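You operate a simulated robot arm through the tools that you are given. There is no shell and no other tool. Be economical: measure what you need, move in short steps, check, and stop when the job is done.

You run a simulated two-armed robot. Do the job below in one go: nothing can be reset, and whatever is moved stays where it is left.

JOB
On the middle of the titration bench, fold the white towel in half.

The check looks at the end state, three seconds after you hand in, the way a careful person would. Anything else that was tipped, shoved, dropped, spilled or broken makes it a failure. Flat cloth is picked up by pressing the open fingertips on it (5 to 10 N) and closing them slowly along it; thin cloth reads only 2 to 8 mm in the jaws.

ROBOT AND FRAMES
Two 7-joint arms with two-finger parallel grippers on one trunk, on a base that drives. Base frame: it is fixed to the floor where the robot stands at the start and does not move with it; the origin is under the middle of the robot, x ahead of it, y to its left, z up; the surface under the hand at the start is at about z = 0.85. Lengths are in m, angles in degrees, forces in N, time in s.
The left shoulder is at the start at [0.07, 0.186, 1.24], the right one opposite. With the tool pointing down near the work surface each hand reaches from about 0.26 to 0.78 m from the robot's upright axis, wherever it stands, measured 20 degrees to its own side. Places, roughly: middle of the titration bench [0.5, 0.1, 0.8]. Payload 3.91 kg a hand.
Tool frame (each hand has its own): the origin (TCP) lies between the finger pads and is the grasp point; the fingertips stand 0.03 m ahead of it; z points along the fingers, y is the line along which they close. Largest opening 0.11 m; finger width 0.02, thickness 0.01; the body of the gripper, 0.048 by 0.112 m, starts 0.055 m behind the TCP.
Orientation is told as [roll, pitch, yaw] about the base's x, y, z axes, in that order, counted from this pose: with the fingers straight down and closing along the base's y, the tool's x points along the base's -x, its y along +y and its z along -z.

CONTROLS
- The arms move only by the tool jog_arm. It takes "left_increments", "right_increments" or both (then of equal length, played together; a hand with none holds still); each is a list of rows, each an object (a shift or turn left out is 0, a gripper value left out holds the last) with "dr": the turn, a rotation vector about the tool's x, y, z in degrees, a list of three; "xyz": the shift along the tool's x, y, z in m, a list of three; "grip": the gripper command, from -1 (shut) to 1 (fully open), values between in proportion. In form: [{"dr": [ax, ay, az], "xyz": [tx, ty, tz], "grip": grip}, ...]. A call has 1 to 10 rows; each row shifts and turns the commanded pose from where the row before left it, along the tool's axes as they then stand. Each row takes 0.2 s and may step no farther than 0.05 m and 8.6 degrees from the row before; otherwise, or with a gripper value out of range, the whole call is refused. A pose out of reach is approached as far as the arm can. The call stops where the force on the tool passes 40 N (or 10 N more than at its start, if that is more) or the arm is blocked; 0.2 s more then pass. Each finger travels about 0.072 m/s and halts on what it meets, pressing with about 38 N; the grip force reading is that of the motor and also rises with nothing between the fingers. The clock runs only during rows and for 0.2 s after the last one: add rows that do not move to give the fingers time. It gives the time, the measured TCP pose, the force on the tool (base axes), the opening and the grip force at its end, in the units of the frame above (readings bear some noise), with the torque about the TCP (base axes, N m) and any sound that the robot's microphone picked up.
- Cameras (640 x 400 px; columns grow to the right, rows downward): "scene" is now at [0.1166, 0.0002, 1.4417]; the picture's right is [0.01, -1.00, -0.00], its down [-0.77, -0.01, -0.64] and it looks along [0.64, 0.01, -0.77] (base axes); focal length 270 px, centre (320, 200). "left" rides on the left gripper at [0.072, -0.017, -0.103] in its tool frame; the picture's right is [0.23, 0.97, 0.00], its down [-0.76, 0.18, -0.62] and it looks along [-0.61, 0.14, 0.78] (tool axes); focal length 222 px, centre (320, 200). "right" rides on the right gripper at [0.072, 0.017, -0.103] in its tool frame; the picture's right is [-0.23, 0.97, 0.00], its down [-0.76, -0.18, -0.62] and it looks along [-0.61, -0.14, 0.78] (tool axes); focal length 222 px, centre (320, 200). There is no depth. A picture from a camera that has moved, and an enlarged one, comes with that camera's place and axes in the base frame and with its lens. The place of the scene camera against the robot may be out by one fixed shift of up to 0.018 m in any direction.
- capture(camera): a new picture of that camera. It takes no simulated time.
- slide_trunk(by): slides the trunk up (or, below 0, down) by that many m; the arms and the scene camera ride with it, the base frame stays. It gives what a move gives, with no picture.
- steer(legs): drives the robot by 1 to 6 legs, each [ahead, turn to the left] in m and degrees, along the robot's own axes; the way and the turn of a leg run together, so that a leg with both is an arc; at most 1.5 m and 180 degrees a leg. The arms and the cameras ride along, it lands a little off, and it stops where it bumps. It gives what a move gives.
- pan_tilt(pan, tilt): turns the head with the scene camera to pan (to the left, within 86 degrees either way) and tilt (down, from -29 to 69), counted from straight ahead of the robot. It gives what a move gives.
- enlarge(camera, box): a new picture of the part [left, top, right, bottom] of that camera's present view, enlarged. It takes no simulated time.
- sign_off(): hands the job in; it is judged then, once.

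Go step by step. Nothing tells you exact positions but the pictures and the camera data: compare them with the known pose of the tool, close in by small moves and look again before you grip or let go. The budget is 120 turns and 108 pictures, counting those below and the enlarged ones. Unless the task says otherwise, let go and move clear before handing in, and close with one line.

The tools are called after "Call:" by a JSON object that holds its "op" and its "data". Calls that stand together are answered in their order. jog_arm: Moves the arms, as the interface text tells. Its arguments: {"type":"object","properties":{"left_increments":{"type":"array","items":{"type":"object","properties":{"dr":{"type":"array","items":{"type":"number"}},"xyz":{"type":"array","items":{"type":"number"}},"grip":{"type":"number"}}}},"right_increments":{"type":"array","items":{"type":"object","properties":{"dr":{"type":"array","items":{"type":"number"}},"xyz":{"type":"array","items":{"type":"number"}},"grip":{"type":"number"}}}}},"required":[]} The other tools are called the same way: slide_trunk (by) slides the trunk up or down; steer (legs) drives the base; pan_tilt (pan, tilt) turns the head that bears the scene camera; capture (camera) takes a picture; enlarge (camera, box) takes an enlarged picture of a part of a camera's view; sign_off () hands the job in.

At the start:

```text
t: 0.0
left_tcp_pos: [0.6081, 0.1782, 1.0672]
left_tool_rot: [0.0, 0.0, -0.1]
left_contact_force: [0.2, -0.9, -0.2]
left_wrist_torque: [0.0, 0.02, 0.03]
left_width: 0.11
left_finger_force: 0.0
right_tcp_pos: [0.3932, -0.2308, 1.0827]
right_tool_rot: [0.0, 0.0, 0.0]
right_contact_force: [-0.2, 0.2, -0.4]
right_wrist_torque: [0.01, -0.02, -0.02]
right_width: 0.11
right_finger_force: 0.0
trunk travel left (down, up): [-0.75, 0.19]
robot x, y, heading: [-0.0004, -0.0007, 0.3]
head pan, tilt: [0.8, 50.0]
```

scene: 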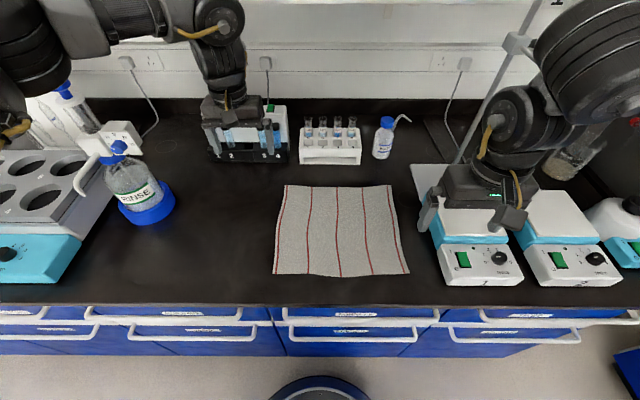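
right: 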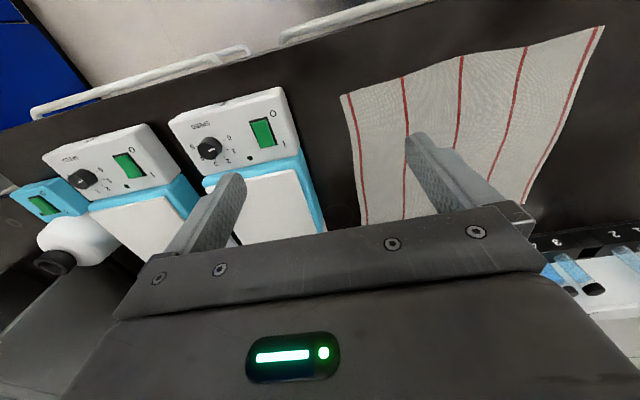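
left: 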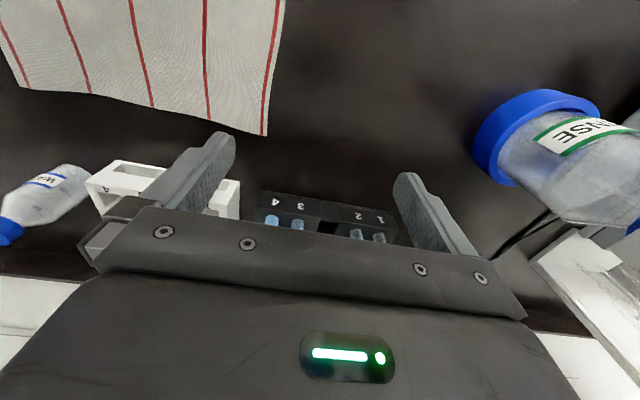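

I put the towel at about x 0.385–0.665, y −0.20–0.11, with its stripes running along x. I plan to lift the near edge by its two corners and lay it on the far edge, so first I turn both hands to close along x.

Call:
{"op": "jog_arm", "data": {"left_increments": [{"dr": [0, 0, -8.5], "grip": 0.0}, {"dr": [0, 0, -8.5]}, {"dr": [0, 0, -8.5]}, {"dr": [0, 0, -8.5]}, {"dr": [0, 0, -8.5]}, {"dr": [0, 0, -8.5]}, {"dr": [0, 0, -8.5]}, {"dr": [0, 0, -8.5]}, {"dr": [0, 0, -8.5]}, {"dr": [0, 0, -8.5]}], "right_increments": [{"dr": [0, 0, 8.5], "grip": 0.0}, {"dr": [0, 0, 8.5]}, {"dr": [0, 0, 8.5]}, {"dr": [0, 0, 8.5]}, {"dr": [0, 0, 8.5]}, {"dr": [0, 0, 8.5]}, {"dr": [0, 0, 8.5]}, {"dr": [0, 0, 8.5]}, {"dr": [0, 0, 8.5]}, {"dr": [0, 0, 8.5]}]}}

Call:
{"op": "enlarge", "data": {"camera": "scene", "box": [240, 160, 480, 310]}}

```text
t: 2.2
left_tcp_pos: [0.6865, 0.1689, 1.1185]
left_tool_rot: [-0.7, 0.0, 55.4]
left_contact_force: [0.4, 0.2, -0.3]
left_wrist_torque: [0.01, 0.01, -0.02]
left_width: 0.0549
left_finger_force: 0.0
left hand out of reach, approached as far as the arm can: row 4, 5, 7, 8, 9, 10
right_tcp_pos: [0.3934, -0.2328, 1.0835]
right_tool_rot: [-0.1, 0.1, -85.3]
right_contact_force: [-0.4, 0.5, -0.1]
right_wrist_torque: [0.01, -0.02, 0.0]
right_width: 0.055
right_finger_force: 0.1
trunk travel left (down, up): [-0.75, 0.19]
robot x, y, heading: [-0.0017, -0.0004, -0.2]
head pan, tilt: [0.8, 50.0]
```

```text
2.67 times, centred on (360, 235) of scene
camera zoom: at [0.1166, -0.0002, 1.4417], right [0.01, -1.0, 0.0], down [-0.77, -0.01, -0.64], along [0.64, 0.01, -0.77], focal length 721 px, centre (213, 107)
```

zoom: 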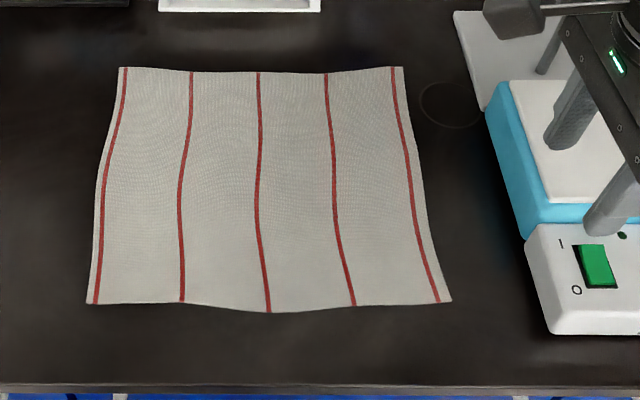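

The right hand turned as asked, but the left ran out of range at its stretched position. I turn it back and bring it nearer before trying again.

Call:
{"op": "jog_arm", "data": {"left_increments": [{"dr": [0, 0, 8.5]}, {"dr": [0, 0, 8.5]}, {"dr": [0, 0, 8.5]}, {"dr": [0, 0, 8.5]}, {"dr": [0, 0, 8.5]}, {"dr": [0, 0, 8.5]}, {"dr": [0, 0, 8.5]}, {"dr": [0, 0, 8.5]}, {"dr": [0, 0, 8.5]}, {"dr": [0, 0, 8.5]}]}}

```text
t: 4.4
left_tcp_pos: [0.6856, 0.1685, 1.1174]
left_tool_rot: [0.1, -0.6, -29.6]
left_contact_force: [0.6, -0.4, 0.0]
left_wrist_torque: [0.04, 0.0, 0.0]
left_width: 0.0546
left_finger_force: 0.1
right_tcp_pos: [0.3927, -0.2316, 1.0831]
right_tool_rot: [0.0, 0.0, -85.1]
right_contact_force: [-0.5, -0.7, 0.0]
right_wrist_torque: [-0.02, -0.01, 0.02]
right_width: 0.0548
right_finger_force: 0.1
trunk travel left (down, up): [-0.75, 0.19]
robot x, y, heading: [-0.0009, -0.0005, -0.1]
head pan, tilt: [0.8, 50.0]
```

The left hand is now at yaw −30, x 0.69. I straighten it, draw it back and look again.

Call:
{"op": "jog_arm", "data": {"left_increments": [{"dr": [0, 0, -7.4]}, {"dr": [0, 0, -7.4]}, {"dr": [0, 0, -7.4]}, {"dr": [0, 0, -7.4]}, {"xyz": [0.048, 0.01, 0]}, {"xyz": [0.048, 0.01, 0]}, {"xyz": [0.048, 0.01, 0]}, {"xyz": [0.048, 0.01, 0]}, {"xyz": [0.048, 0.01, 0]}, {"xyz": [0.048, 0.01, 0]}]}}

Call:
{"op": "jog_arm", "data": {"left_increments": [{"dr": [0, 0, -8.5]}, {"dr": [0, 0, -8.5]}, {"dr": [0, 0, -8.5]}, {"dr": [0, 0, -8.5]}, {"dr": [0, 0, -8.5]}, {"dr": [0, 0, -8.5]}, {"dr": [0, 0, -8.5]}, {"dr": [0, 0, -8.5]}, {"dr": [0, 0, -8.5]}, {"dr": [0, 0, -8.5]}]}}

Call:
{"op": "capture", "data": {"camera": "scene"}}

```text
t: 6.6
left_tcp_pos: [0.4716, 0.2164, 1.1231]
left_tool_rot: [-0.4, -0.6, 0.1]
left_contact_force: [-0.6, 0.2, -0.2]
left_wrist_torque: [0.01, -0.03, -0.02]
left_width: 0.0551
left_finger_force: 0.0
left hand out of reach, approached as far as the arm can: row 9, 10
right_tcp_pos: [0.3939, -0.2341, 1.0826]
right_tool_rot: [-0.1, 0.1, -85.1]
right_contact_force: [-0.2, 0.0, 0.1]
right_wrist_torque: [0.03, 0.02, -0.01]
right_width: 0.0547
right_finger_force: 0.1
trunk travel left (down, up): [-0.75, 0.19]
robot x, y, heading: [0.0026, -0.0021, 0.3]
head pan, tilt: [0.8, 50.0]
```

```text
t: 8.8
left_tcp_pos: [0.4863, 0.2775, 1.146]
left_tool_rot: [-0.4, -0.6, 11.4]
left_contact_force: [-0.2, -0.1, 0.0]
left_wrist_torque: [-0.02, 0.0, 0.01]
left_width: 0.0547
left_finger_force: 0.1
left hand out of reach, approached as far as the arm can: row 1, 2, 3, 4, 5, 6, 7, 8, 9, 10
right_tcp_pos: [0.3923, -0.232, 1.0844]
right_tool_rot: [0.0, 0.0, -85.0]
right_contact_force: [0.0, -0.1, 1.2]
right_wrist_torque: [0.0, 0.0, -0.01]
right_width: 0.0552
right_finger_force: 0.1
trunk travel left (down, up): [-0.75, 0.19]
robot x, y, heading: [-0.001, -0.0014, 0.0]
head pan, tilt: [0.8, 50.0]
```

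```text
103 pictures are left
camera scene: at [0.1164, 0.0006, 1.4418], right [0.01, -1.0, 0.0], down [-0.77, -0.01, -0.64], along [0.64, 0.01, -0.77], focal length 270 px, centre (320, 200)
```

scene: 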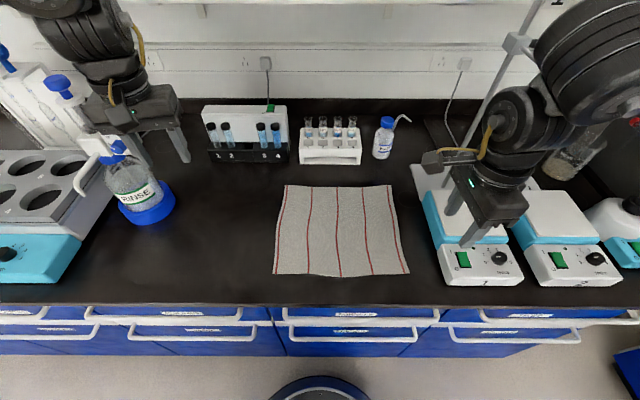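

The left hand sticks near yaw +11, so I try turning it the other way, to yaw −90, which serves the grip equally well.

Call:
{"op": "jog_arm", "data": {"left_increments": [{"dr": [0, 0, 8.5]}, {"dr": [0, 0, 8.5]}, {"dr": [0, 0, 8.5]}, {"dr": [0, 0, 8.5]}, {"dr": [0, 0, 8.5]}, {"dr": [0, 0, 8.5]}, {"dr": [0, 0, 8.5]}, {"dr": [0, 0, 8.5]}, {"dr": [0, 0, 8.5]}, {"dr": [0, 0, 8.5]}]}}

```text
t: 11.0
left_tcp_pos: [0.4857, 0.2795, 1.1442]
left_tool_rot: [0.5, -0.4, -73.9]
left_contact_force: [-0.4, -0.2, 0.1]
left_wrist_torque: [-0.01, 0.02, -0.01]
left_width: 0.0552
left_finger_force: 0.1
right_tcp_pos: [0.3933, -0.232, 1.0837]
right_tool_rot: [0.0, 0.1, -85.0]
right_contact_force: [-0.2, -0.9, 0.0]
right_wrist_torque: [0.01, -0.02, 0.03]
right_width: 0.0551
right_finger_force: 0.1
trunk travel left (down, up): [-0.75, 0.19]
robot x, y, heading: [-0.002, -0.0014, -0.0]
head pan, tilt: [0.8, 50.0]
```

That works. I finish the turn and bring both hands above the near corners.

Call:
{"op": "jog_arm", "data": {"left_increments": [{"dr": [0, 0, 8.1]}, {"dr": [0, 0, 8.0]}, {"xyz": [-0.0325, -0.0143, 0.024]}, {"xyz": [-0.0325, -0.0143, 0.024]}, {"xyz": [-0.0325, -0.0143, 0.024]}, {"xyz": [-0.0325, -0.0143, 0.024]}, {"xyz": [-0.0325, -0.0143, 0.024]}, {"xyz": [-0.0325, -0.0143, 0.024]}], "right_increments": [{"dr": [0, 0, 5]}, {}, {"xyz": [0.02, 0.002, 0]}, {"xyz": [0.02, 0.002, 0]}, {"xyz": [0.02, 0.002, 0]}, {"xyz": [0, 0, 0.03]}, {"xyz": [0, 0, 0.03]}, {"xyz": [0, 0, 0.03]}]}}

Call:
{"op": "capture", "data": {"camera": "scene"}}

Call:
{"op": "capture", "data": {"camera": "left"}}

Call:
{"op": "capture", "data": {"camera": "right"}}

```text
t: 12.8
left_tcp_pos: [0.4056, 0.0797, 0.9997]
left_tool_rot: [0.6, -0.2, -89.6]
left_contact_force: [0.4, -0.5, 0.0]
left_wrist_torque: [0.02, -0.02, -0.02]
left_width: 0.055
left_finger_force: 0.1
right_tcp_pos: [0.3998, -0.1716, 0.9936]
right_tool_rot: [0.0, 0.2, -90.0]
right_contact_force: [0.1, 0.7, 0.0]
right_wrist_torque: [0.01, 0.01, 0.01]
right_width: 0.0551
right_finger_force: 0.1
trunk travel left (down, up): [-0.75, 0.19]
robot x, y, heading: [0.0015, -0.0029, -0.0]
head pan, tilt: [0.8, 50.0]
```

```text
102 pictures are left
camera scene: at [0.1177, -0.0017, 1.4417], right [0.01, -1.0, 0.0], down [-0.77, -0.01, -0.64], along [0.64, 0.01, -0.77], focal length 270 px, centre (320, 200)
```

scene: 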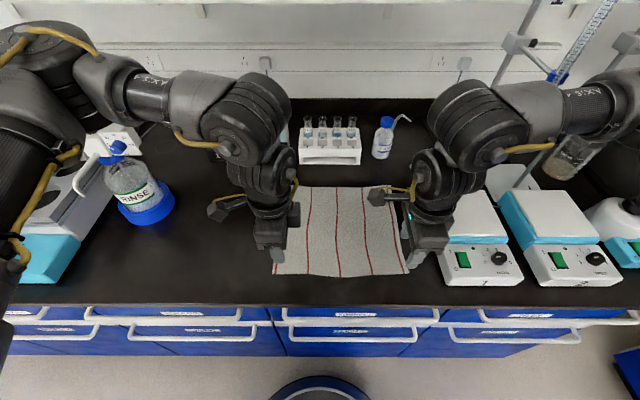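

```text
101 pictures are left
camera left: at [0.3854, 0.1528, 1.1024], right [0.97, 0.23, 0.01], down [0.18, -0.76, 0.63], along [0.15, -0.61, -0.78], focal length 222 px, centre (320, 200)
```

left: 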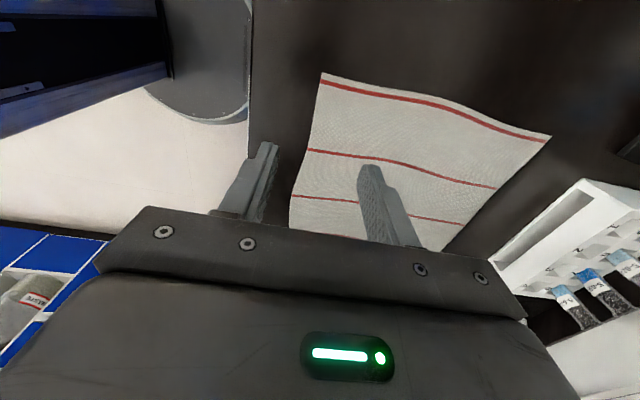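

```text
100 pictures are left
camera right: at [0.4178, -0.0999, 1.0967], right [0.97, -0.23, 0.0], down [-0.18, -0.76, 0.62], along [-0.14, -0.6, -0.78], focal length 222 px, centre (320, 200)
```

right: 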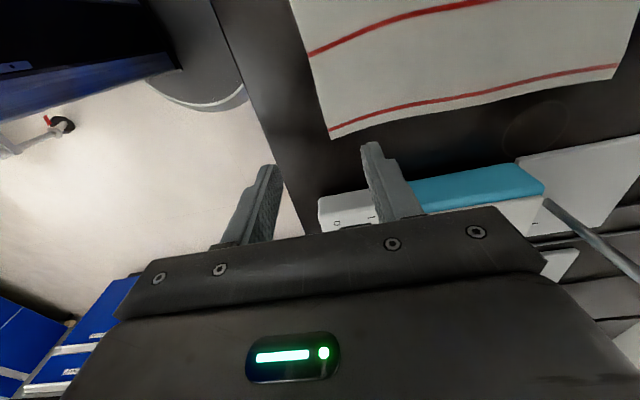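

The cameras agree on a table height of z≈0.85 and towel corners near (0.398, 0.114), (0.406, −0.20) and (0.68, 0.11). I move down to just above the near edge with a smaller opening.

Call:
{"op": "jog_arm", "data": {"left_increments": [{"xyz": [0.01, 0.016, 0], "grip": -0.45}, {"xyz": [0, 0, 0.03]}, {"xyz": [0, 0, 0.03]}, {"xyz": [0, 0, 0.03]}, {"xyz": [0, 0, 0.012]}, {}], "right_increments": [{"xyz": [-0.008, 0.026, 0], "grip": -0.45}, {"xyz": [0, 0, 0.03]}, {"xyz": [0, 0, 0.03]}, {"xyz": [0, 0, 0.025]}, {"xyz": [0, 0, 0.01]}, {}]}}

Call:
{"op": "capture", "data": {"camera": "left"}}

Call:
{"op": "capture", "data": {"camera": "right"}}

Call:
{"op": "enlarge", "data": {"camera": "scene", "box": [240, 160, 480, 310]}}

```text
t: 14.2
left_tcp_pos: [0.4204, 0.092, 0.8983]
left_tool_rot: [0.6, -0.3, -89.6]
left_contact_force: [0.2, 0.9, -0.8]
left_wrist_torque: [0.01, 0.01, 0.01]
left_width: 0.0302
left_finger_force: 0.0
right_tcp_pos: [0.4257, -0.1809, 0.8989]
right_tool_rot: [0.0, 0.0, -89.9]
right_contact_force: [-0.1, 0.4, -0.2]
right_wrist_torque: [0.01, -0.02, -0.02]
right_width: 0.0304
right_finger_force: 0.2
trunk travel left (down, up): [-0.75, 0.19]
robot x, y, heading: [0.0039, -0.0024, 0.1]
head pan, tilt: [0.8, 50.0]
```

```text
99 pictures are left
camera left: at [0.4016, 0.1652, 1.0011], right [0.97, 0.23, 0.01], down [0.17, -0.76, 0.63], along [0.15, -0.61, -0.78], focal length 222 px, centre (320, 200)
```

left: 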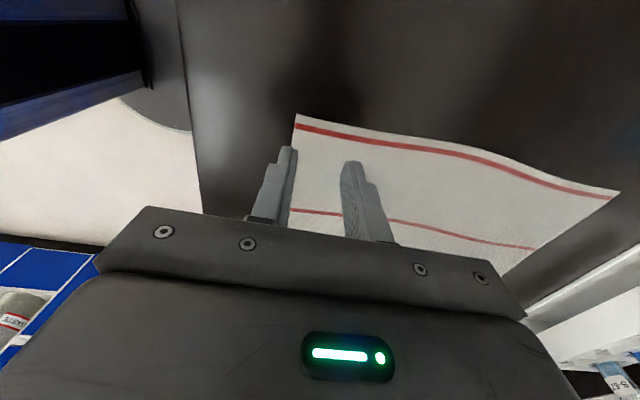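

```text
98 pictures are left
camera right: at [0.4431, -0.1078, 1.0018], right [0.97, -0.23, 0.0], down [-0.18, -0.76, 0.62], along [-0.14, -0.61, -0.78], focal length 222 px, centre (320, 200)
```

right: 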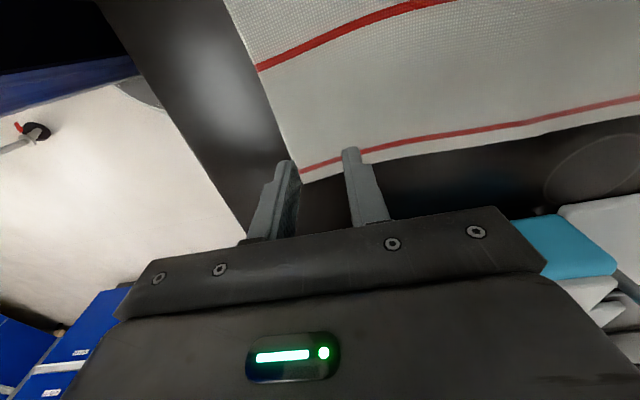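

```text
2.67 times, centred on (360, 235) of scene
camera zoom: at [0.1163, 0.0004, 1.4418], right [0.01, -1.0, 0.0], down [-0.77, -0.01, -0.64], along [0.64, 0.01, -0.77], focal length 721 px, centre (213, 107)
```

zoom: 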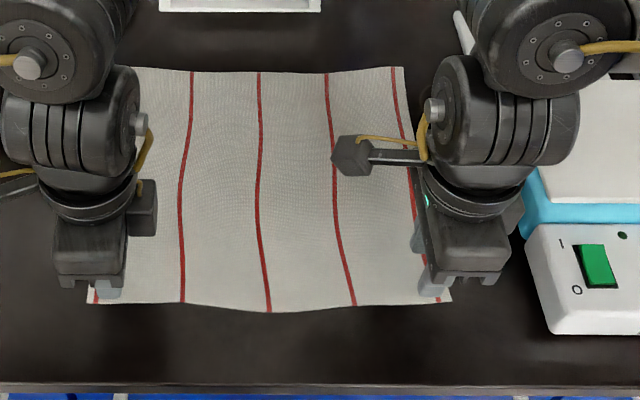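

Both finger pairs are over the near edge, the outer fingers about on the hem. I lower in small steps to find contact.

Call:
{"op": "jog_arm", "data": {"left_increments": [{"xyz": [0, 0, 0.005]}, {"xyz": [0, 0, 0.005]}, {"xyz": [0, 0, 0.004]}, {"xyz": [0, 0, 0.002]}, {}], "right_increments": [{"xyz": [0, 0, 0.005]}, {"xyz": [0, 0, 0.005]}, {"xyz": [0, 0, 0.004]}, {"xyz": [0, 0, 0.002]}, {}]}}

```text
t: 15.4
left_tcp_pos: [0.4207, 0.0923, 0.8836]
left_tool_rot: [0.5, -0.3, -89.7]
left_contact_force: [-0.3, 0.5, 0.2]
left_wrist_torque: [-0.01, 0.0, 0.02]
left_width: 0.0304
left_finger_force: 0.1
right_tcp_pos: [0.4247, -0.1806, 0.8827]
right_tool_rot: [0.0, 0.1, -90.0]
right_contact_force: [-1.0, 0.7, -0.1]
right_wrist_torque: [-0.02, 0.03, 0.01]
right_width: 0.0305
right_finger_force: 0.0
trunk travel left (down, up): [-0.75, 0.19]
robot x, y, heading: [-0.0002, -0.0, 0.2]
head pan, tilt: [0.8, 50.0]
```

No contact yet; I go on down in 1 mm steps.

Call:
{"op": "jog_arm", "data": {"left_increments": [{"xyz": [0, 0, 0.001]}, {"xyz": [0, 0, 0.001]}, {"xyz": [0, 0, 0.001]}, {}], "right_increments": [{"xyz": [0, 0, 0.001]}, {"xyz": [0, 0, 0.001]}, {"xyz": [0, 0, 0.001]}, {}]}}

```text
t: 16.4
left_tcp_pos: [0.4211, 0.0911, 0.8814]
left_tool_rot: [0.7, -0.4, -89.6]
left_contact_force: [-0.3, 0.2, 10.8]
left_wrist_torque: [0.06, 0.25, 0.0]
left_width: 0.0305
left_finger_force: 0.1
right_tcp_pos: [0.4241, -0.1801, 0.8802]
right_tool_rot: [0.1, 0.1, -90.0]
right_contact_force: [1.6, 0.2, 4.2]
right_wrist_torque: [-0.02, 0.03, -0.01]
right_width: 0.0298
right_finger_force: 0.1
trunk travel left (down, up): [-0.75, 0.19]
robot x, y, heading: [0.0006, 0.0006, -0.4]
head pan, tilt: [0.8, 50.0]
```

Both hands are in contact, the left at 11 N and the right at 4 N. I trim the pressure and close slowly.

Call:
{"op": "jog_arm", "data": {"left_increments": [{"xyz": [0, 0, -0.0004], "grip": -0.45}, {"grip": -0.51}, {"grip": -0.57}, {"grip": -0.63}, {"grip": -0.69}, {"grip": -0.75}, {"grip": -0.81}, {"grip": -0.87}, {"grip": -0.94}, {"grip": -1}], "right_increments": [{"xyz": [0, 0, 0.0006], "grip": -0.45}, {"grip": -0.51}, {"grip": -0.57}, {"grip": -0.63}, {"grip": -0.69}, {"grip": -0.75}, {"grip": -0.81}, {"grip": -0.87}, {"grip": -0.94}, {"grip": -1}]}}

Call:
{"op": "capture", "data": {"camera": "left"}}

Call:
{"op": "capture", "data": {"camera": "right"}}

```text
t: 18.6
left_tcp_pos: [0.4183, 0.0917, 0.8817]
left_tool_rot: [0.8, -0.2, -89.7]
left_contact_force: [-1.2, -0.2, -0.1]
left_wrist_torque: [-0.02, 0.0, 0.01]
left_width: 0.0017
left_finger_force: 37.9
right_tcp_pos: [0.4224, -0.179, 0.8805]
right_tool_rot: [0.3, 0.0, -90.0]
right_contact_force: [-2.2, 0.0, 26.5]
right_wrist_torque: [-0.03, 0.1, -0.02]
right_width: 0.0017
right_finger_force: 37.5
trunk travel left (down, up): [-0.75, 0.19]
robot x, y, heading: [0.0021, -0.0041, -0.1]
head pan, tilt: [0.8, 50.0]
```

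```text
96 pictures are left
camera left: at [0.4003, 0.1655, 0.984], right [0.97, 0.23, 0.01], down [0.17, -0.76, 0.63], along [0.16, -0.61, -0.78], focal length 222 px, centre (320, 200)
```

left: 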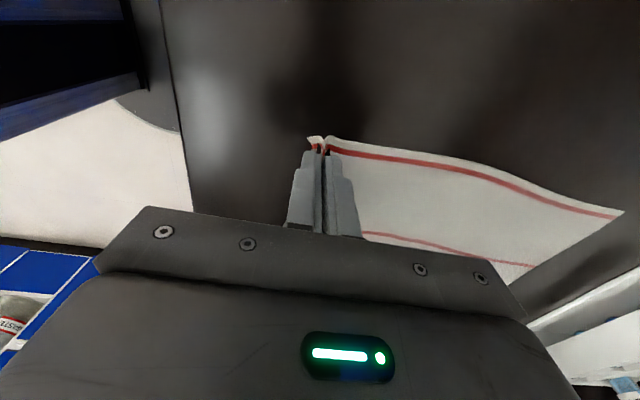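

```text
95 pictures are left
camera right: at [0.4399, -0.1065, 0.9839], right [0.97, -0.23, 0.0], down [-0.18, -0.76, 0.62], along [-0.14, -0.61, -0.78], focal length 222 px, centre (320, 200)
```

right: 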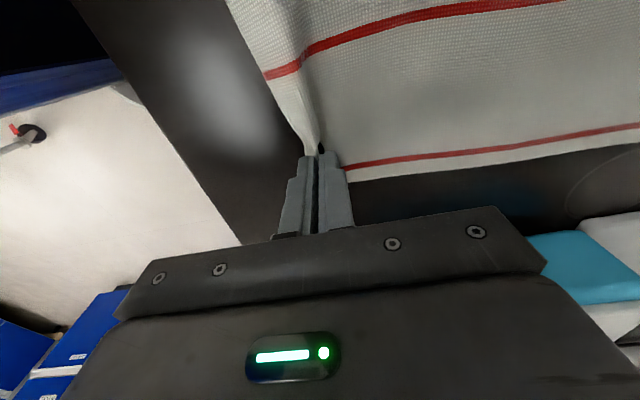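

Both hands seem to hold a small ridge, though the width reads only 1.7 mm. I lift a little to test.

Call:
{"op": "jog_arm", "data": {"left_increments": [{}, {"xyz": [0, 0, -0.01]}, {"xyz": [0, 0, -0.01]}, {"xyz": [0, 0, -0.01]}, {"xyz": [0, 0, -0.01]}], "right_increments": [{}, {"xyz": [0, 0, -0.01]}, {"xyz": [0, 0, -0.01]}, {"xyz": [0, 0, -0.01]}, {"xyz": [0, 0, -0.01]}]}}

Call:
{"op": "capture", "data": {"camera": "left"}}

Call:
{"op": "capture", "data": {"camera": "right"}}

Call:
{"op": "enlarge", "data": {"camera": "scene", "box": [240, 160, 480, 310]}}

```text
t: 19.8
left_tcp_pos: [0.4195, 0.091, 0.9212]
left_tool_rot: [0.7, -0.2, -89.6]
left_contact_force: [0.6, -0.2, 0.7]
left_wrist_torque: [-0.04, -0.01, 0.0]
left_width: 0.0019
left_finger_force: 37.6
right_tcp_pos: [0.4252, -0.1808, 0.9191]
right_tool_rot: [-0.1, 0.0, -90.0]
right_contact_force: [-0.4, -0.1, 0.4]
right_wrist_torque: [-0.02, -0.03, 0.01]
right_width: 0.0017
right_finger_force: 37.7
trunk travel left (down, up): [-0.75, 0.19]
robot x, y, heading: [-0.0004, -0.0002, -0.0]
head pan, tilt: [0.8, 50.0]
```

```text
94 pictures are left
camera left: at [0.4012, 0.1638, 1.0239], right [0.97, 0.23, 0.01], down [0.17, -0.76, 0.63], along [0.15, -0.61, -0.78], focal length 222 px, centre (320, 200)
```

left: 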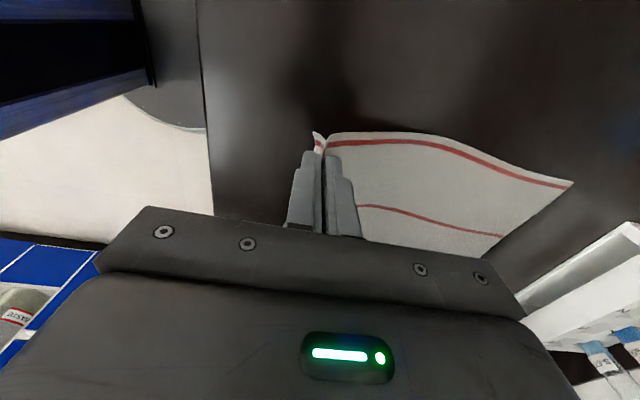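

```text
93 pictures are left
camera right: at [0.4417, -0.1073, 1.0218], right [0.97, -0.23, 0.0], down [-0.18, -0.76, 0.62], along [-0.14, -0.61, -0.78], focal length 222 px, centre (320, 200)
```

right: 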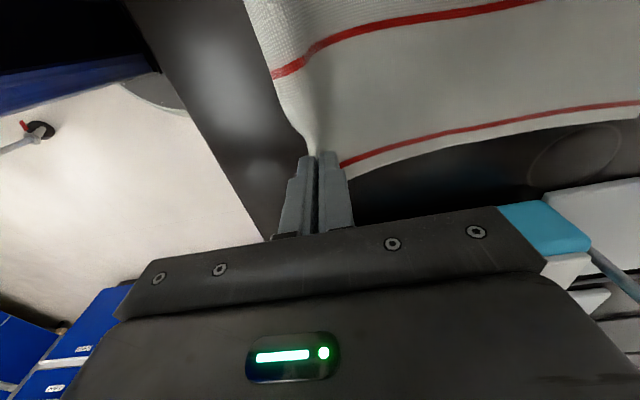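

```text
2.67 times, centred on (360, 235) of scene
camera zoom: at [0.1159, 0.0002, 1.4417], right [0.01, -1.0, 0.0], down [-0.77, -0.01, -0.64], along [0.64, 0.01, -0.77], focal length 721 px, centre (213, 107)
```

zoom: 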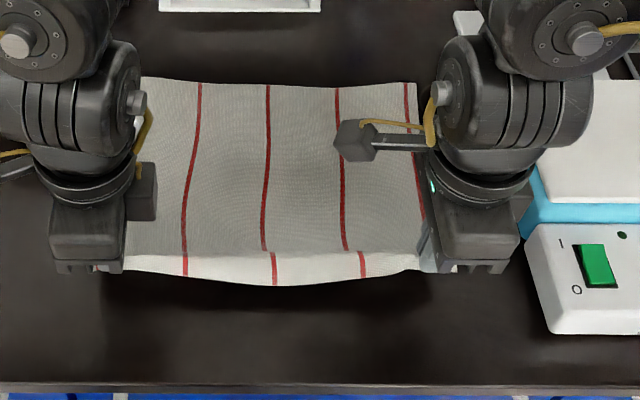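

Both corners are held cleanly. The towel slid slightly, so its far edge is now near x≈0.66. I carry the near edge over in an arc about the middle line.

Call:
{"op": "jog_arm", "data": {"left_increments": [{"xyz": [0, 0.004, -0.013]}, {"xyz": [0, 0.006, -0.012]}, {"xyz": [0, 0.012, -0.013]}, {"xyz": [0, 0.013, -0.012]}, {"xyz": [0, 0.017, -0.01]}, {"xyz": [0, 0.018, -0.01]}, {"xyz": [0, 0.015, -0.003]}, {"xyz": [0, 0.015, -0.002]}], "right_increments": [{"xyz": [0, 0.004, -0.013]}, {"xyz": [0, 0.006, -0.012]}, {"xyz": [0, 0.012, -0.013]}, {"xyz": [0, 0.013, -0.012]}, {"xyz": [0, 0.017, -0.01]}, {"xyz": [0, 0.018, -0.01]}, {"xyz": [0, 0.015, -0.003]}, {"xyz": [0, 0.015, -0.002]}]}}

Call:
{"op": "capture", "data": {"camera": "scene"}}

Call:
{"op": "capture", "data": {"camera": "left"}}

```text
t: 21.6
left_tcp_pos: [0.5198, 0.0921, 0.9964]
left_tool_rot: [0.5, -0.3, -89.7]
left_contact_force: [0.0, 0.0, 0.0]
left_wrist_torque: [0.0, 0.01, 0.0]
left_width: 0.0017
left_finger_force: 38.2
right_tcp_pos: [0.5248, -0.1781, 0.993]
right_tool_rot: [-0.1, 0.1, -90.1]
right_contact_force: [0.4, 0.8, -0.1]
right_wrist_torque: [0.01, 0.0, 0.0]
right_width: 0.0017
right_finger_force: 37.8
trunk travel left (down, up): [-0.75, 0.19]
robot x, y, heading: [0.0003, -0.0014, 0.2]
head pan, tilt: [0.8, 50.0]
```

```text
91 pictures are left
camera scene: at [0.1176, 0.0002, 1.4416], right [0.01, -1.0, 0.0], down [-0.77, -0.01, -0.64], along [0.64, 0.01, -0.77], focal length 270 px, centre (320, 200)
```

scene: 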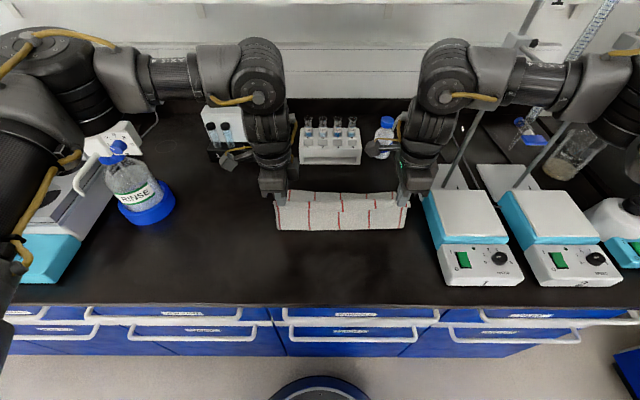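

```text
90 pictures are left
camera left: at [0.5015, 0.1657, 1.0982], right [0.97, 0.23, 0.01], down [0.17, -0.76, 0.63], along [0.15, -0.61, -0.78], focal length 222 px, centre (320, 200)
```

left: 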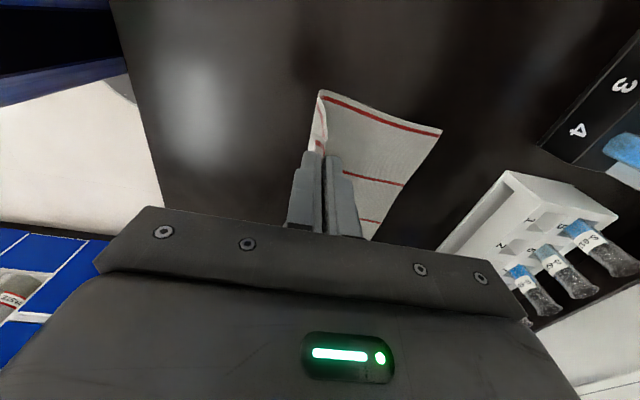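

The crease lies at x≈0.52 and the far edge at 0.66, just as wanted. I go down the other side of the arc.

Call:
{"op": "jog_arm", "data": {"left_increments": [{"xyz": [0, 0.018, 0.003]}, {"xyz": [0, 0.017, 0.006]}, {"xyz": [0, 0.017, 0.009]}, {"xyz": [0, 0.017, 0.012]}, {"xyz": [0, 0.015, 0.013]}, {"xyz": [0, 0.013, 0.013]}, {"xyz": [0, 0.011, 0.013]}, {"xyz": [0, 0.01, 0.013]}, {}], "right_increments": [{"xyz": [0, 0.018, 0.003]}, {"xyz": [0, 0.017, 0.006]}, {"xyz": [0, 0.017, 0.009]}, {"xyz": [0, 0.017, 0.012]}, {"xyz": [0, 0.015, 0.013]}, {"xyz": [0, 0.013, 0.013]}, {"xyz": [0, 0.011, 0.013]}, {"xyz": [0, 0.01, 0.013]}, {}]}}

Call:
{"op": "capture", "data": {"camera": "scene"}}

Call:
{"op": "capture", "data": {"camera": "left"}}

Call:
{"op": "capture", "data": {"camera": "right"}}

```text
t: 23.6
left_tcp_pos: [0.6397, 0.0916, 0.9178]
left_tool_rot: [0.7, -0.3, -89.7]
left_contact_force: [0.1, -0.2, 0.8]
left_wrist_torque: [0.03, 0.0, 0.02]
left_width: 0.0015
left_finger_force: 37.7
right_tcp_pos: [0.6437, -0.1785, 0.9148]
right_tool_rot: [0.0, 0.1, -90.0]
right_contact_force: [-1.4, 0.7, -0.1]
right_wrist_torque: [0.02, 0.01, 0.01]
right_width: 0.0019
right_finger_force: 38.7
trunk travel left (down, up): [-0.75, 0.19]
robot x, y, heading: [-0.0015, -0.0018, -0.1]
head pan, tilt: [0.8, 50.0]
```

```text
89 pictures are left
camera scene: at [0.116, 0.0003, 1.4418], right [0.01, -1.0, 0.0], down [-0.77, -0.01, -0.64], along [0.64, 0.01, -0.77], focal length 270 px, centre (320, 200)
```

scene: 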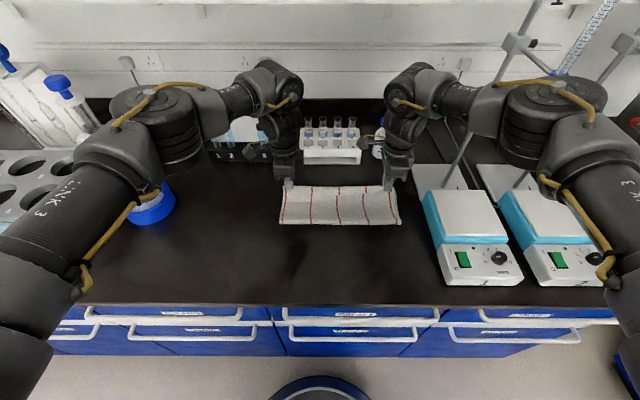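

```text
88 pictures are left
camera left: at [0.6208, 0.165, 1.0195], right [0.97, 0.23, 0.01], down [0.17, -0.76, 0.63], along [0.15, -0.61, -0.78], focal length 222 px, centre (320, 200)
```

left: 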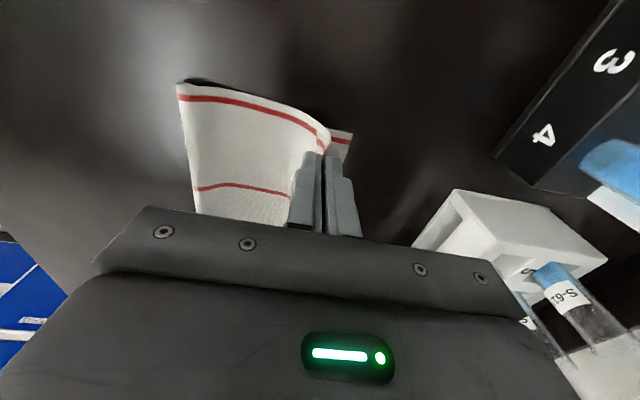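

```text
87 pictures are left
camera right: at [0.6604, -0.1066, 1.0162], right [0.97, -0.23, 0.0], down [-0.18, -0.76, 0.62], along [-0.14, -0.61, -0.78], focal length 222 px, centre (320, 200)
```

right: 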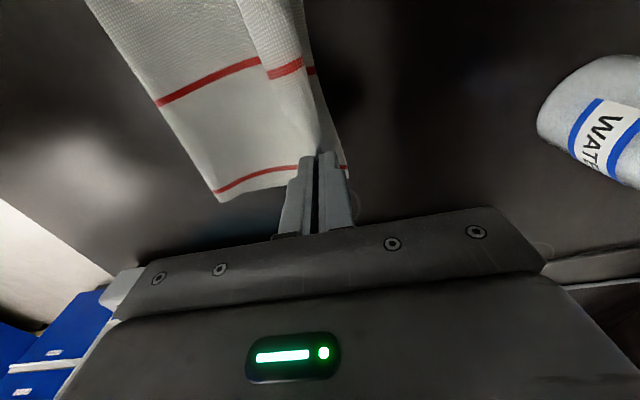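

The folded edge is poised over the far edge. I lower it close to the bench.

Call:
{"op": "jog_arm", "data": {"left_increments": [{"xyz": [0, 0, 0.01]}, {"xyz": [0, 0, 0.01]}, {"xyz": [0, 0, 0.008]}, {"xyz": [0, 0, 0.004]}, {}], "right_increments": [{"xyz": [0, 0, 0.009]}, {"xyz": [0, 0, 0.009]}, {"xyz": [0, 0, 0.007]}, {"xyz": [0, 0, 0.004]}, {}]}}

Call:
{"op": "capture", "data": {"camera": "left"}}

Call:
{"op": "capture", "data": {"camera": "right"}}

Call:
{"op": "enlarge", "data": {"camera": "scene", "box": [240, 140, 440, 265]}}

```text
t: 24.8
left_tcp_pos: [0.639, 0.093, 0.885]
left_tool_rot: [0.6, -0.4, -89.7]
left_contact_force: [0.7, -0.1, 0.9]
left_wrist_torque: [0.0, 0.02, 0.01]
left_width: 0.0018
left_finger_force: 38.0
right_tcp_pos: [0.6422, -0.1803, 0.8839]
right_tool_rot: [0.0, 0.0, -90.0]
right_contact_force: [0.6, 0.4, 0.1]
right_wrist_torque: [0.03, 0.01, 0.04]
right_width: 0.0018
right_finger_force: 38.1
trunk travel left (down, up): [-0.75, 0.19]
robot x, y, heading: [-0.0047, -0.0041, 0.1]
head pan, tilt: [0.8, 50.0]
```

```text
86 pictures are left
camera left: at [0.6193, 0.1656, 0.9871], right [0.97, 0.23, 0.01], down [0.17, -0.76, 0.63], along [0.15, -0.61, -0.78], focal length 222 px, centre (320, 200)
```

left: 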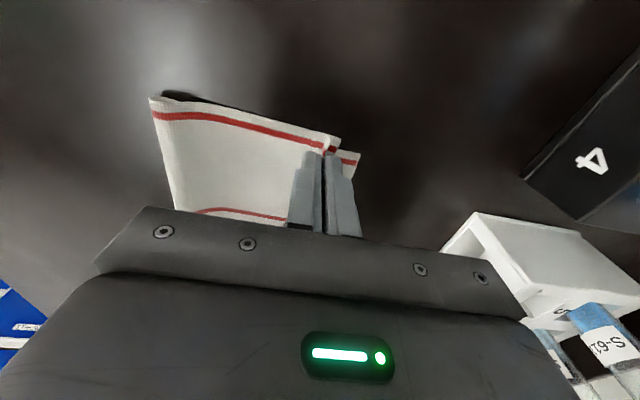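

```text
85 pictures are left
camera right: at [0.66, -0.1073, 0.9867], right [0.97, -0.23, 0.0], down [-0.18, -0.76, 0.62], along [-0.14, -0.61, -0.78], focal length 222 px, centre (320, 200)
```

right: 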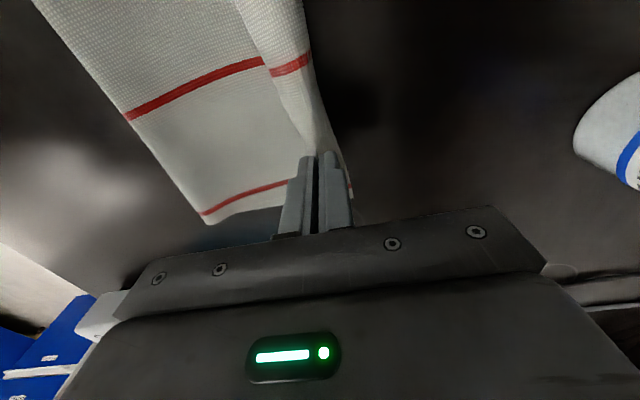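

```text
3.20 times, centred on (340, 202) of scene
camera zoom: at [0.1164, 0.0002, 1.4418], right [0.01, -1.0, 0.0], down [-0.77, -0.01, -0.64], along [0.64, 0.01, -0.77], focal length 866 px, centre (256, 192)
```

zoom: 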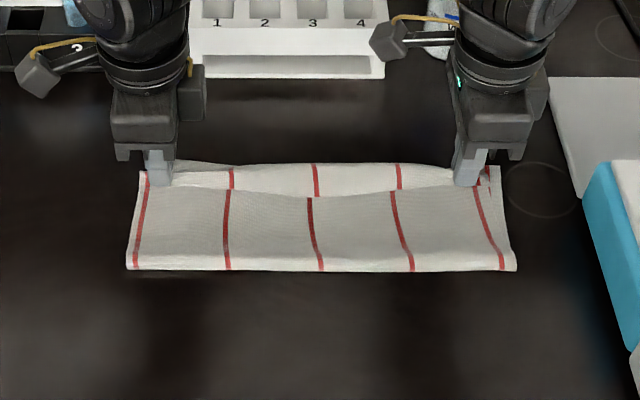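

The whole hem hangs back over the top by about 2 cm because of the downward pinch. I release gently and see how it settles.

Call:
{"op": "jog_arm", "data": {"left_increments": [{"grip": -0.9}, {"grip": -0.8}, {"grip": -0.7}, {"grip": -0.65}, {"xyz": [0, 0, -0.01]}, {"xyz": [0, 0, -0.02]}, {"xyz": [0, 0, -0.03]}, {"xyz": [0, 0, -0.03]}], "right_increments": [{"grip": -0.9}, {"grip": -0.8}, {"grip": -0.7}, {"grip": -0.65}, {"xyz": [0, 0, -0.01]}, {"xyz": [0, 0, -0.02]}, {"xyz": [0, 0, -0.03]}, {"xyz": [0, 0, -0.03]}]}}

Call:
{"op": "capture", "data": {"camera": "left"}}

Call:
{"op": "capture", "data": {"camera": "right"}}

Call:
{"op": "enlarge", "data": {"camera": "scene", "box": [240, 140, 440, 265]}}

```text
t: 26.6
left_tcp_pos: [0.6367, 0.0923, 0.9749]
left_tool_rot: [0.8, -0.2, -89.7]
left_contact_force: [0.4, 0.7, 1.0]
left_wrist_torque: [0.01, 0.02, 0.0]
left_width: 0.0193
left_finger_force: 0.1
right_tcp_pos: [0.6411, -0.181, 0.9765]
right_tool_rot: [0.1, 0.0, -89.9]
right_contact_force: [0.3, -0.3, 0.1]
right_wrist_torque: [0.0, -0.03, 0.01]
right_width: 0.0195
right_finger_force: 0.2
trunk travel left (down, up): [-0.75, 0.19]
robot x, y, heading: [-0.0024, 0.0003, -0.1]
head pan, tilt: [0.8, 50.0]
```

```text
83 pictures are left
camera left: at [0.6174, 0.1658, 1.0769], right [0.97, 0.23, 0.01], down [0.17, -0.76, 0.63], along [0.15, -0.61, -0.78], focal length 222 px, centre (320, 200)
```

left: 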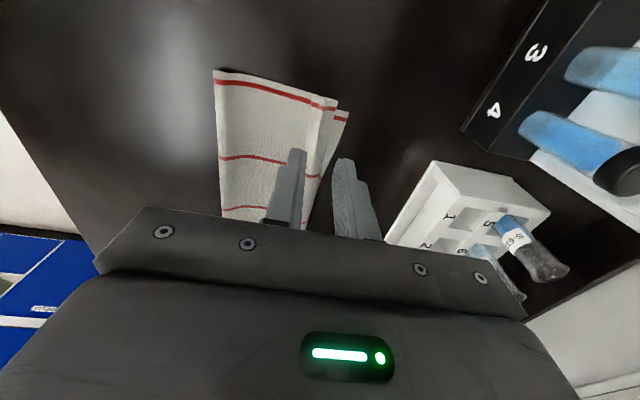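

```text
82 pictures are left
camera right: at [0.6588, -0.1073, 1.0787], right [0.97, -0.23, 0.0], down [-0.18, -0.76, 0.62], along [-0.14, -0.61, -0.78], focal length 222 px, centre (320, 200)
```

right: 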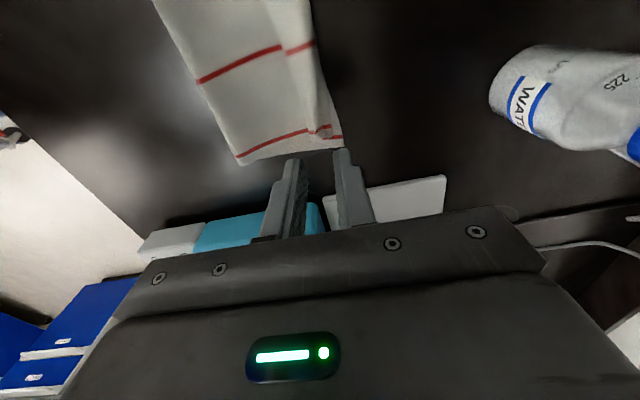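

```text
3.20 times, centred on (340, 202) of scene
camera zoom: at [0.1148, 0.0004, 1.4418], right [0.01, -1.0, 0.0], down [-0.77, -0.01, -0.64], along [0.64, 0.01, -0.77], focal length 866 px, centre (256, 192)
```

zoom: 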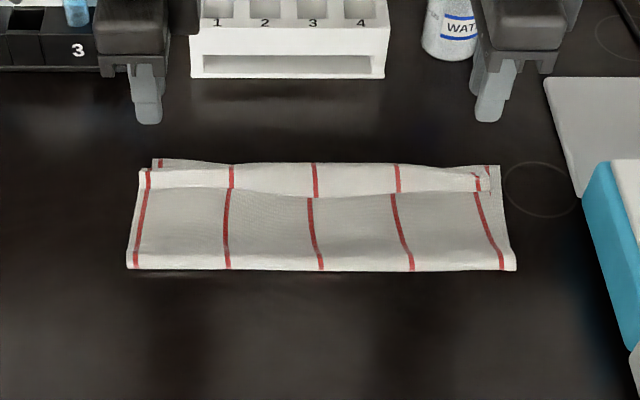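

The fold is good, but a hem strip of about 1.5–2 cm is turned back on top. I look closer before unrolling it.

Call:
{"op": "enlarge", "data": {"camera": "right", "box": [180, 20, 380, 170]}}

Call:
{"op": "enlarge", "data": {"camera": "left", "box": [200, 60, 380, 195]}}

Call:
{"op": "enlarge", "data": {"camera": "scene", "box": [270, 180, 410, 230]}}

```text
2.67 times, centred on (280, 95) of right
camera zoom: at [0.6588, -0.1073, 1.0787], right [0.97, -0.23, 0.0], down [-0.18, -0.76, 0.62], along [-0.14, -0.61, -0.78], focal length 592 px, centre (427, 480)
```

zoom: 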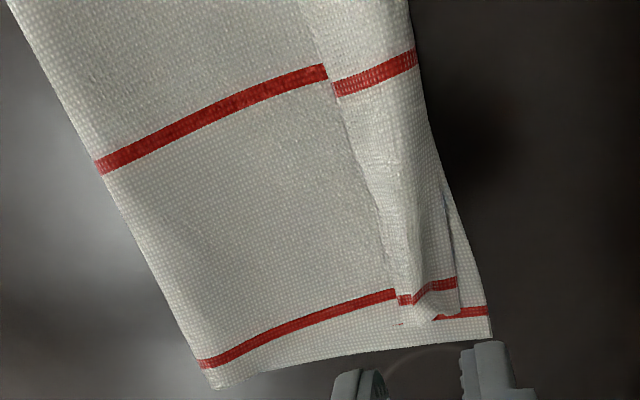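

```text
2.96 times, centred on (290, 128) of left
camera zoom: at [0.6174, 0.1658, 1.0769], right [0.97, 0.23, 0.01], down [0.17, -0.76, 0.63], along [0.15, -0.61, -0.78], focal length 658 px, centre (409, 415)
```

zoom: 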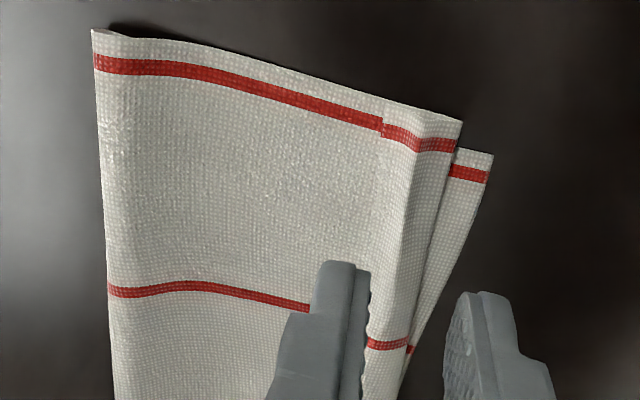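

```text
4.57 times, centred on (340, 205) of scene
camera zoom: at [0.1148, 0.0004, 1.4418], right [0.01, -1.0, 0.0], down [-0.77, -0.01, -0.64], along [0.64, 0.01, -0.77], focal length 1236 px, centre (229, 177)
```

zoom: 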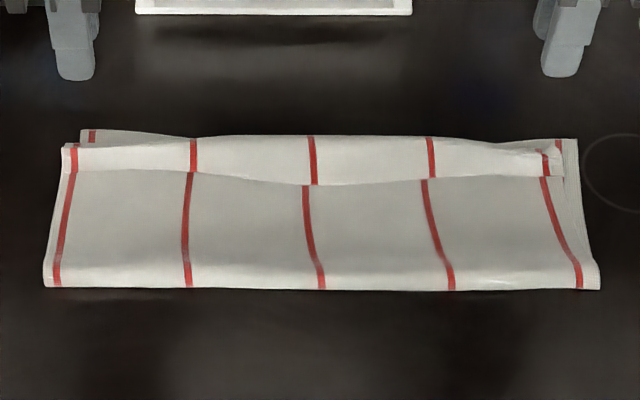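

The turned-back strip spans x≈0.625–0.65. I press on it with shut, slightly tilted fingertips and roll it away from the robot.

Call:
{"op": "jog_arm", "data": {"left_increments": [{"dr": [6, 0, 0], "grip": -1}, {"dr": [6, 0, 0]}, {"xyz": [0, 0.0024, 0.0194]}, {"xyz": [0, 0.0024, 0.0194]}, {"xyz": [0, 0.0023, 0.0194]}, {"xyz": [0, 0.0023, 0.0194]}, {}], "right_increments": [{"dr": [6, 0, 0], "grip": -1}, {"dr": [6, 0, 0]}, {"xyz": [0.003, 0.0014, 0.0199]}, {"xyz": [0.003, 0.0014, 0.0199]}, {"xyz": [0.004, 0.0014, 0.0199]}, {"xyz": [0, 0.0014, 0.0199]}, {}]}}

Call:
{"op": "enlarge", "data": {"camera": "scene", "box": [240, 140, 440, 265]}}

Call:
{"op": "enlarge", "data": {"camera": "left", "box": [200, 60, 380, 195]}}

```text
t: 28.2
left_tcp_pos: [0.6326, 0.0924, 0.8949]
left_tool_rot: [-11.4, -0.3, -89.7]
left_contact_force: [-0.1, 0.7, 0.1]
left_wrist_torque: [-0.03, -0.01, 0.03]
left_width: 0.0001
left_finger_force: 37.7
right_tcp_pos: [0.631, -0.1698, 0.8947]
right_tool_rot: [-12.1, 0.0, -90.0]
right_contact_force: [0.3, 0.6, 0.1]
right_wrist_torque: [-0.01, -0.04, 0.0]
right_width: 0.0
right_finger_force: 37.6
trunk travel left (down, up): [-0.75, 0.19]
robot x, y, heading: [-0.0039, -0.0046, 0.1]
head pan, tilt: [0.8, 50.0]
```

```text
3.20 times, centred on (340, 202) of scene
camera zoom: at [0.1162, 0.0, 1.4418], right [0.01, -1.0, 0.0], down [-0.77, -0.01, -0.64], along [0.64, 0.01, -0.77], focal length 866 px, centre (256, 192)
```

zoom: 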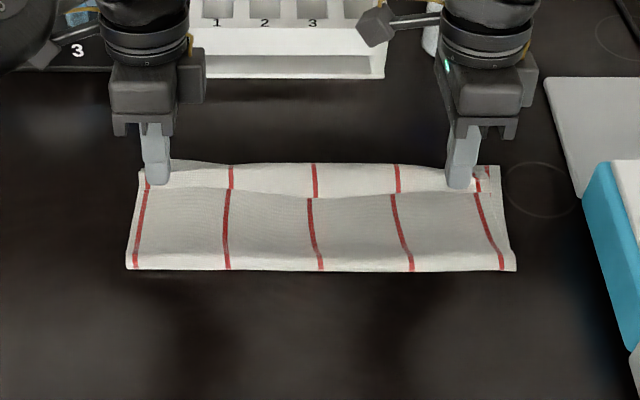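

```text
2.96 times, centred on (290, 128) of left
camera zoom: at [0.6349, 0.1656, 0.9996], right [0.95, 0.23, -0.19], down [0.3, -0.76, 0.58], along [-0.01, -0.61, -0.79], focal length 658 px, centre (409, 415)
```

zoom: 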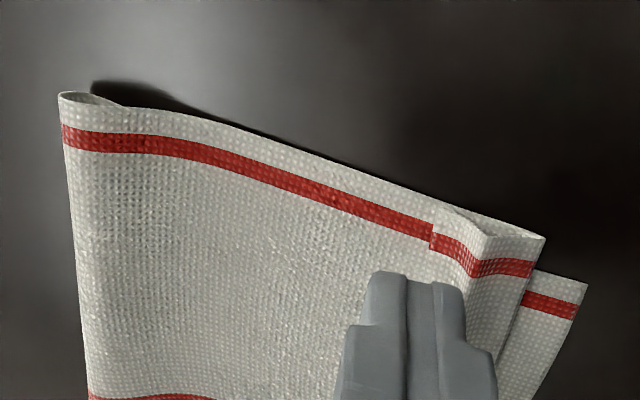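

The tips hover about 1 cm above the strip. I lower to light contact.

Call:
{"op": "jog_arm", "data": {"left_increments": [{"xyz": [0, 0.0008, 0.0039]}, {"xyz": [0, 0.0006, 0.0029]}, {"xyz": [0, 0.0002, 0.001]}, {"xyz": [0, 0.0002, 0.001]}, {}], "right_increments": [{"xyz": [0, 0.0008, 0.0039]}, {"xyz": [0, 0.0006, 0.0029]}, {"xyz": [0, 0.0002, 0.001]}, {"xyz": [0, 0.0002, 0.001]}, {}]}}

```text
t: 29.4
left_tcp_pos: [0.6322, 0.0926, 0.8874]
left_tool_rot: [-11.3, -0.3, -89.7]
left_contact_force: [0.2, 0.4, -0.9]
left_wrist_torque: [0.02, 0.04, 0.03]
left_width: 0.0
left_finger_force: 38.0
right_tcp_pos: [0.6326, -0.1708, 0.8861]
right_tool_rot: [-12.0, 0.0, -90.0]
right_contact_force: [0.6, -0.4, 0.1]
right_wrist_torque: [-0.03, 0.0, 0.0]
right_width: 0.0
right_finger_force: 37.1
trunk travel left (down, up): [-0.75, 0.19]
robot x, y, heading: [0.0001, -0.0017, -0.0]
head pan, tilt: [0.8, 50.0]
```

Call:
{"op": "jog_arm", "data": {"left_increments": [{"xyz": [0, 0.0002, 0.001]}, {"xyz": [0, 0.0002, 0.001]}, {"xyz": [0, 0.0002, 0.001]}, {}], "right_increments": [{"xyz": [0, 0.0002, 0.001]}, {"xyz": [0, 0.0002, 0.001]}, {}, {}]}}

```text
t: 30.4
left_tcp_pos: [0.6323, 0.0934, 0.8842]
left_tool_rot: [-11.5, -0.3, -89.6]
left_contact_force: [-0.6, 1.2, 0.4]
left_wrist_torque: [-0.01, -0.03, 0.03]
left_width: 0.0
left_finger_force: 38.0
right_tcp_pos: [0.6321, -0.1696, 0.8829]
right_tool_rot: [-12.1, -0.1, -90.0]
right_contact_force: [-1.7, -0.1, -0.3]
right_wrist_torque: [-0.01, 0.02, 0.0]
right_width: 0.0
right_finger_force: 37.5
trunk travel left (down, up): [-0.75, 0.19]
robot x, y, heading: [-0.0042, -0.0009, -0.1]
head pan, tilt: [0.8, 50.0]
```

No firm contact yet; two millimetres more.

Call:
{"op": "jog_arm", "data": {"left_increments": [{"xyz": [0, 0.0002, 0.001]}, {"xyz": [0, 0.0001, 0.0005]}, {}, {}], "right_increments": [{"xyz": [0, 0.0002, 0.001]}, {}, {}, {}]}}

Call:
{"op": "enlarge", "data": {"camera": "scene", "box": [270, 180, 410, 230]}}

```text
t: 31.4
left_tcp_pos: [0.6319, 0.0937, 0.8833]
left_tool_rot: [-11.4, -0.3, -89.7]
left_contact_force: [2.2, 0.0, 6.8]
left_wrist_torque: [0.03, -0.09, 0.01]
left_width: 0.0001
left_finger_force: 37.7
right_tcp_pos: [0.6317, -0.1705, 0.8824]
right_tool_rot: [-11.9, -0.1, -90.0]
right_contact_force: [1.6, -0.2, 6.3]
right_wrist_torque: [0.01, -0.09, 0.02]
right_width: 0.0
right_finger_force: 38.0
trunk travel left (down, up): [-0.75, 0.19]
robot x, y, heading: [-0.0001, 0.0022, 0.2]
head pan, tilt: [0.8, 50.0]
```

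```text
4.57 times, centred on (340, 205) of scene
camera zoom: at [0.1154, 0.0005, 1.442], right [0.01, -1.0, 0.0], down [-0.77, -0.01, -0.64], along [0.64, 0.01, -0.77], focal length 1236 px, centre (229, 177)
```

zoom: 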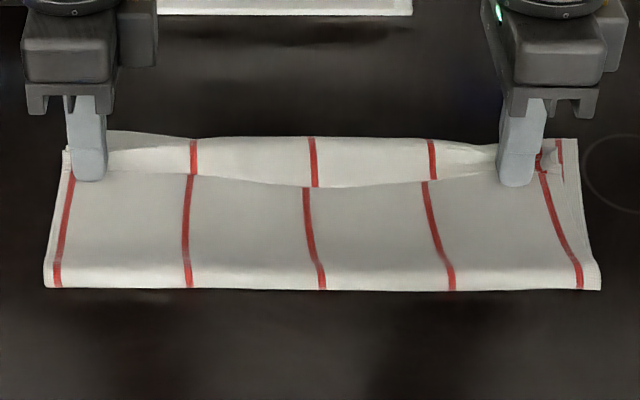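

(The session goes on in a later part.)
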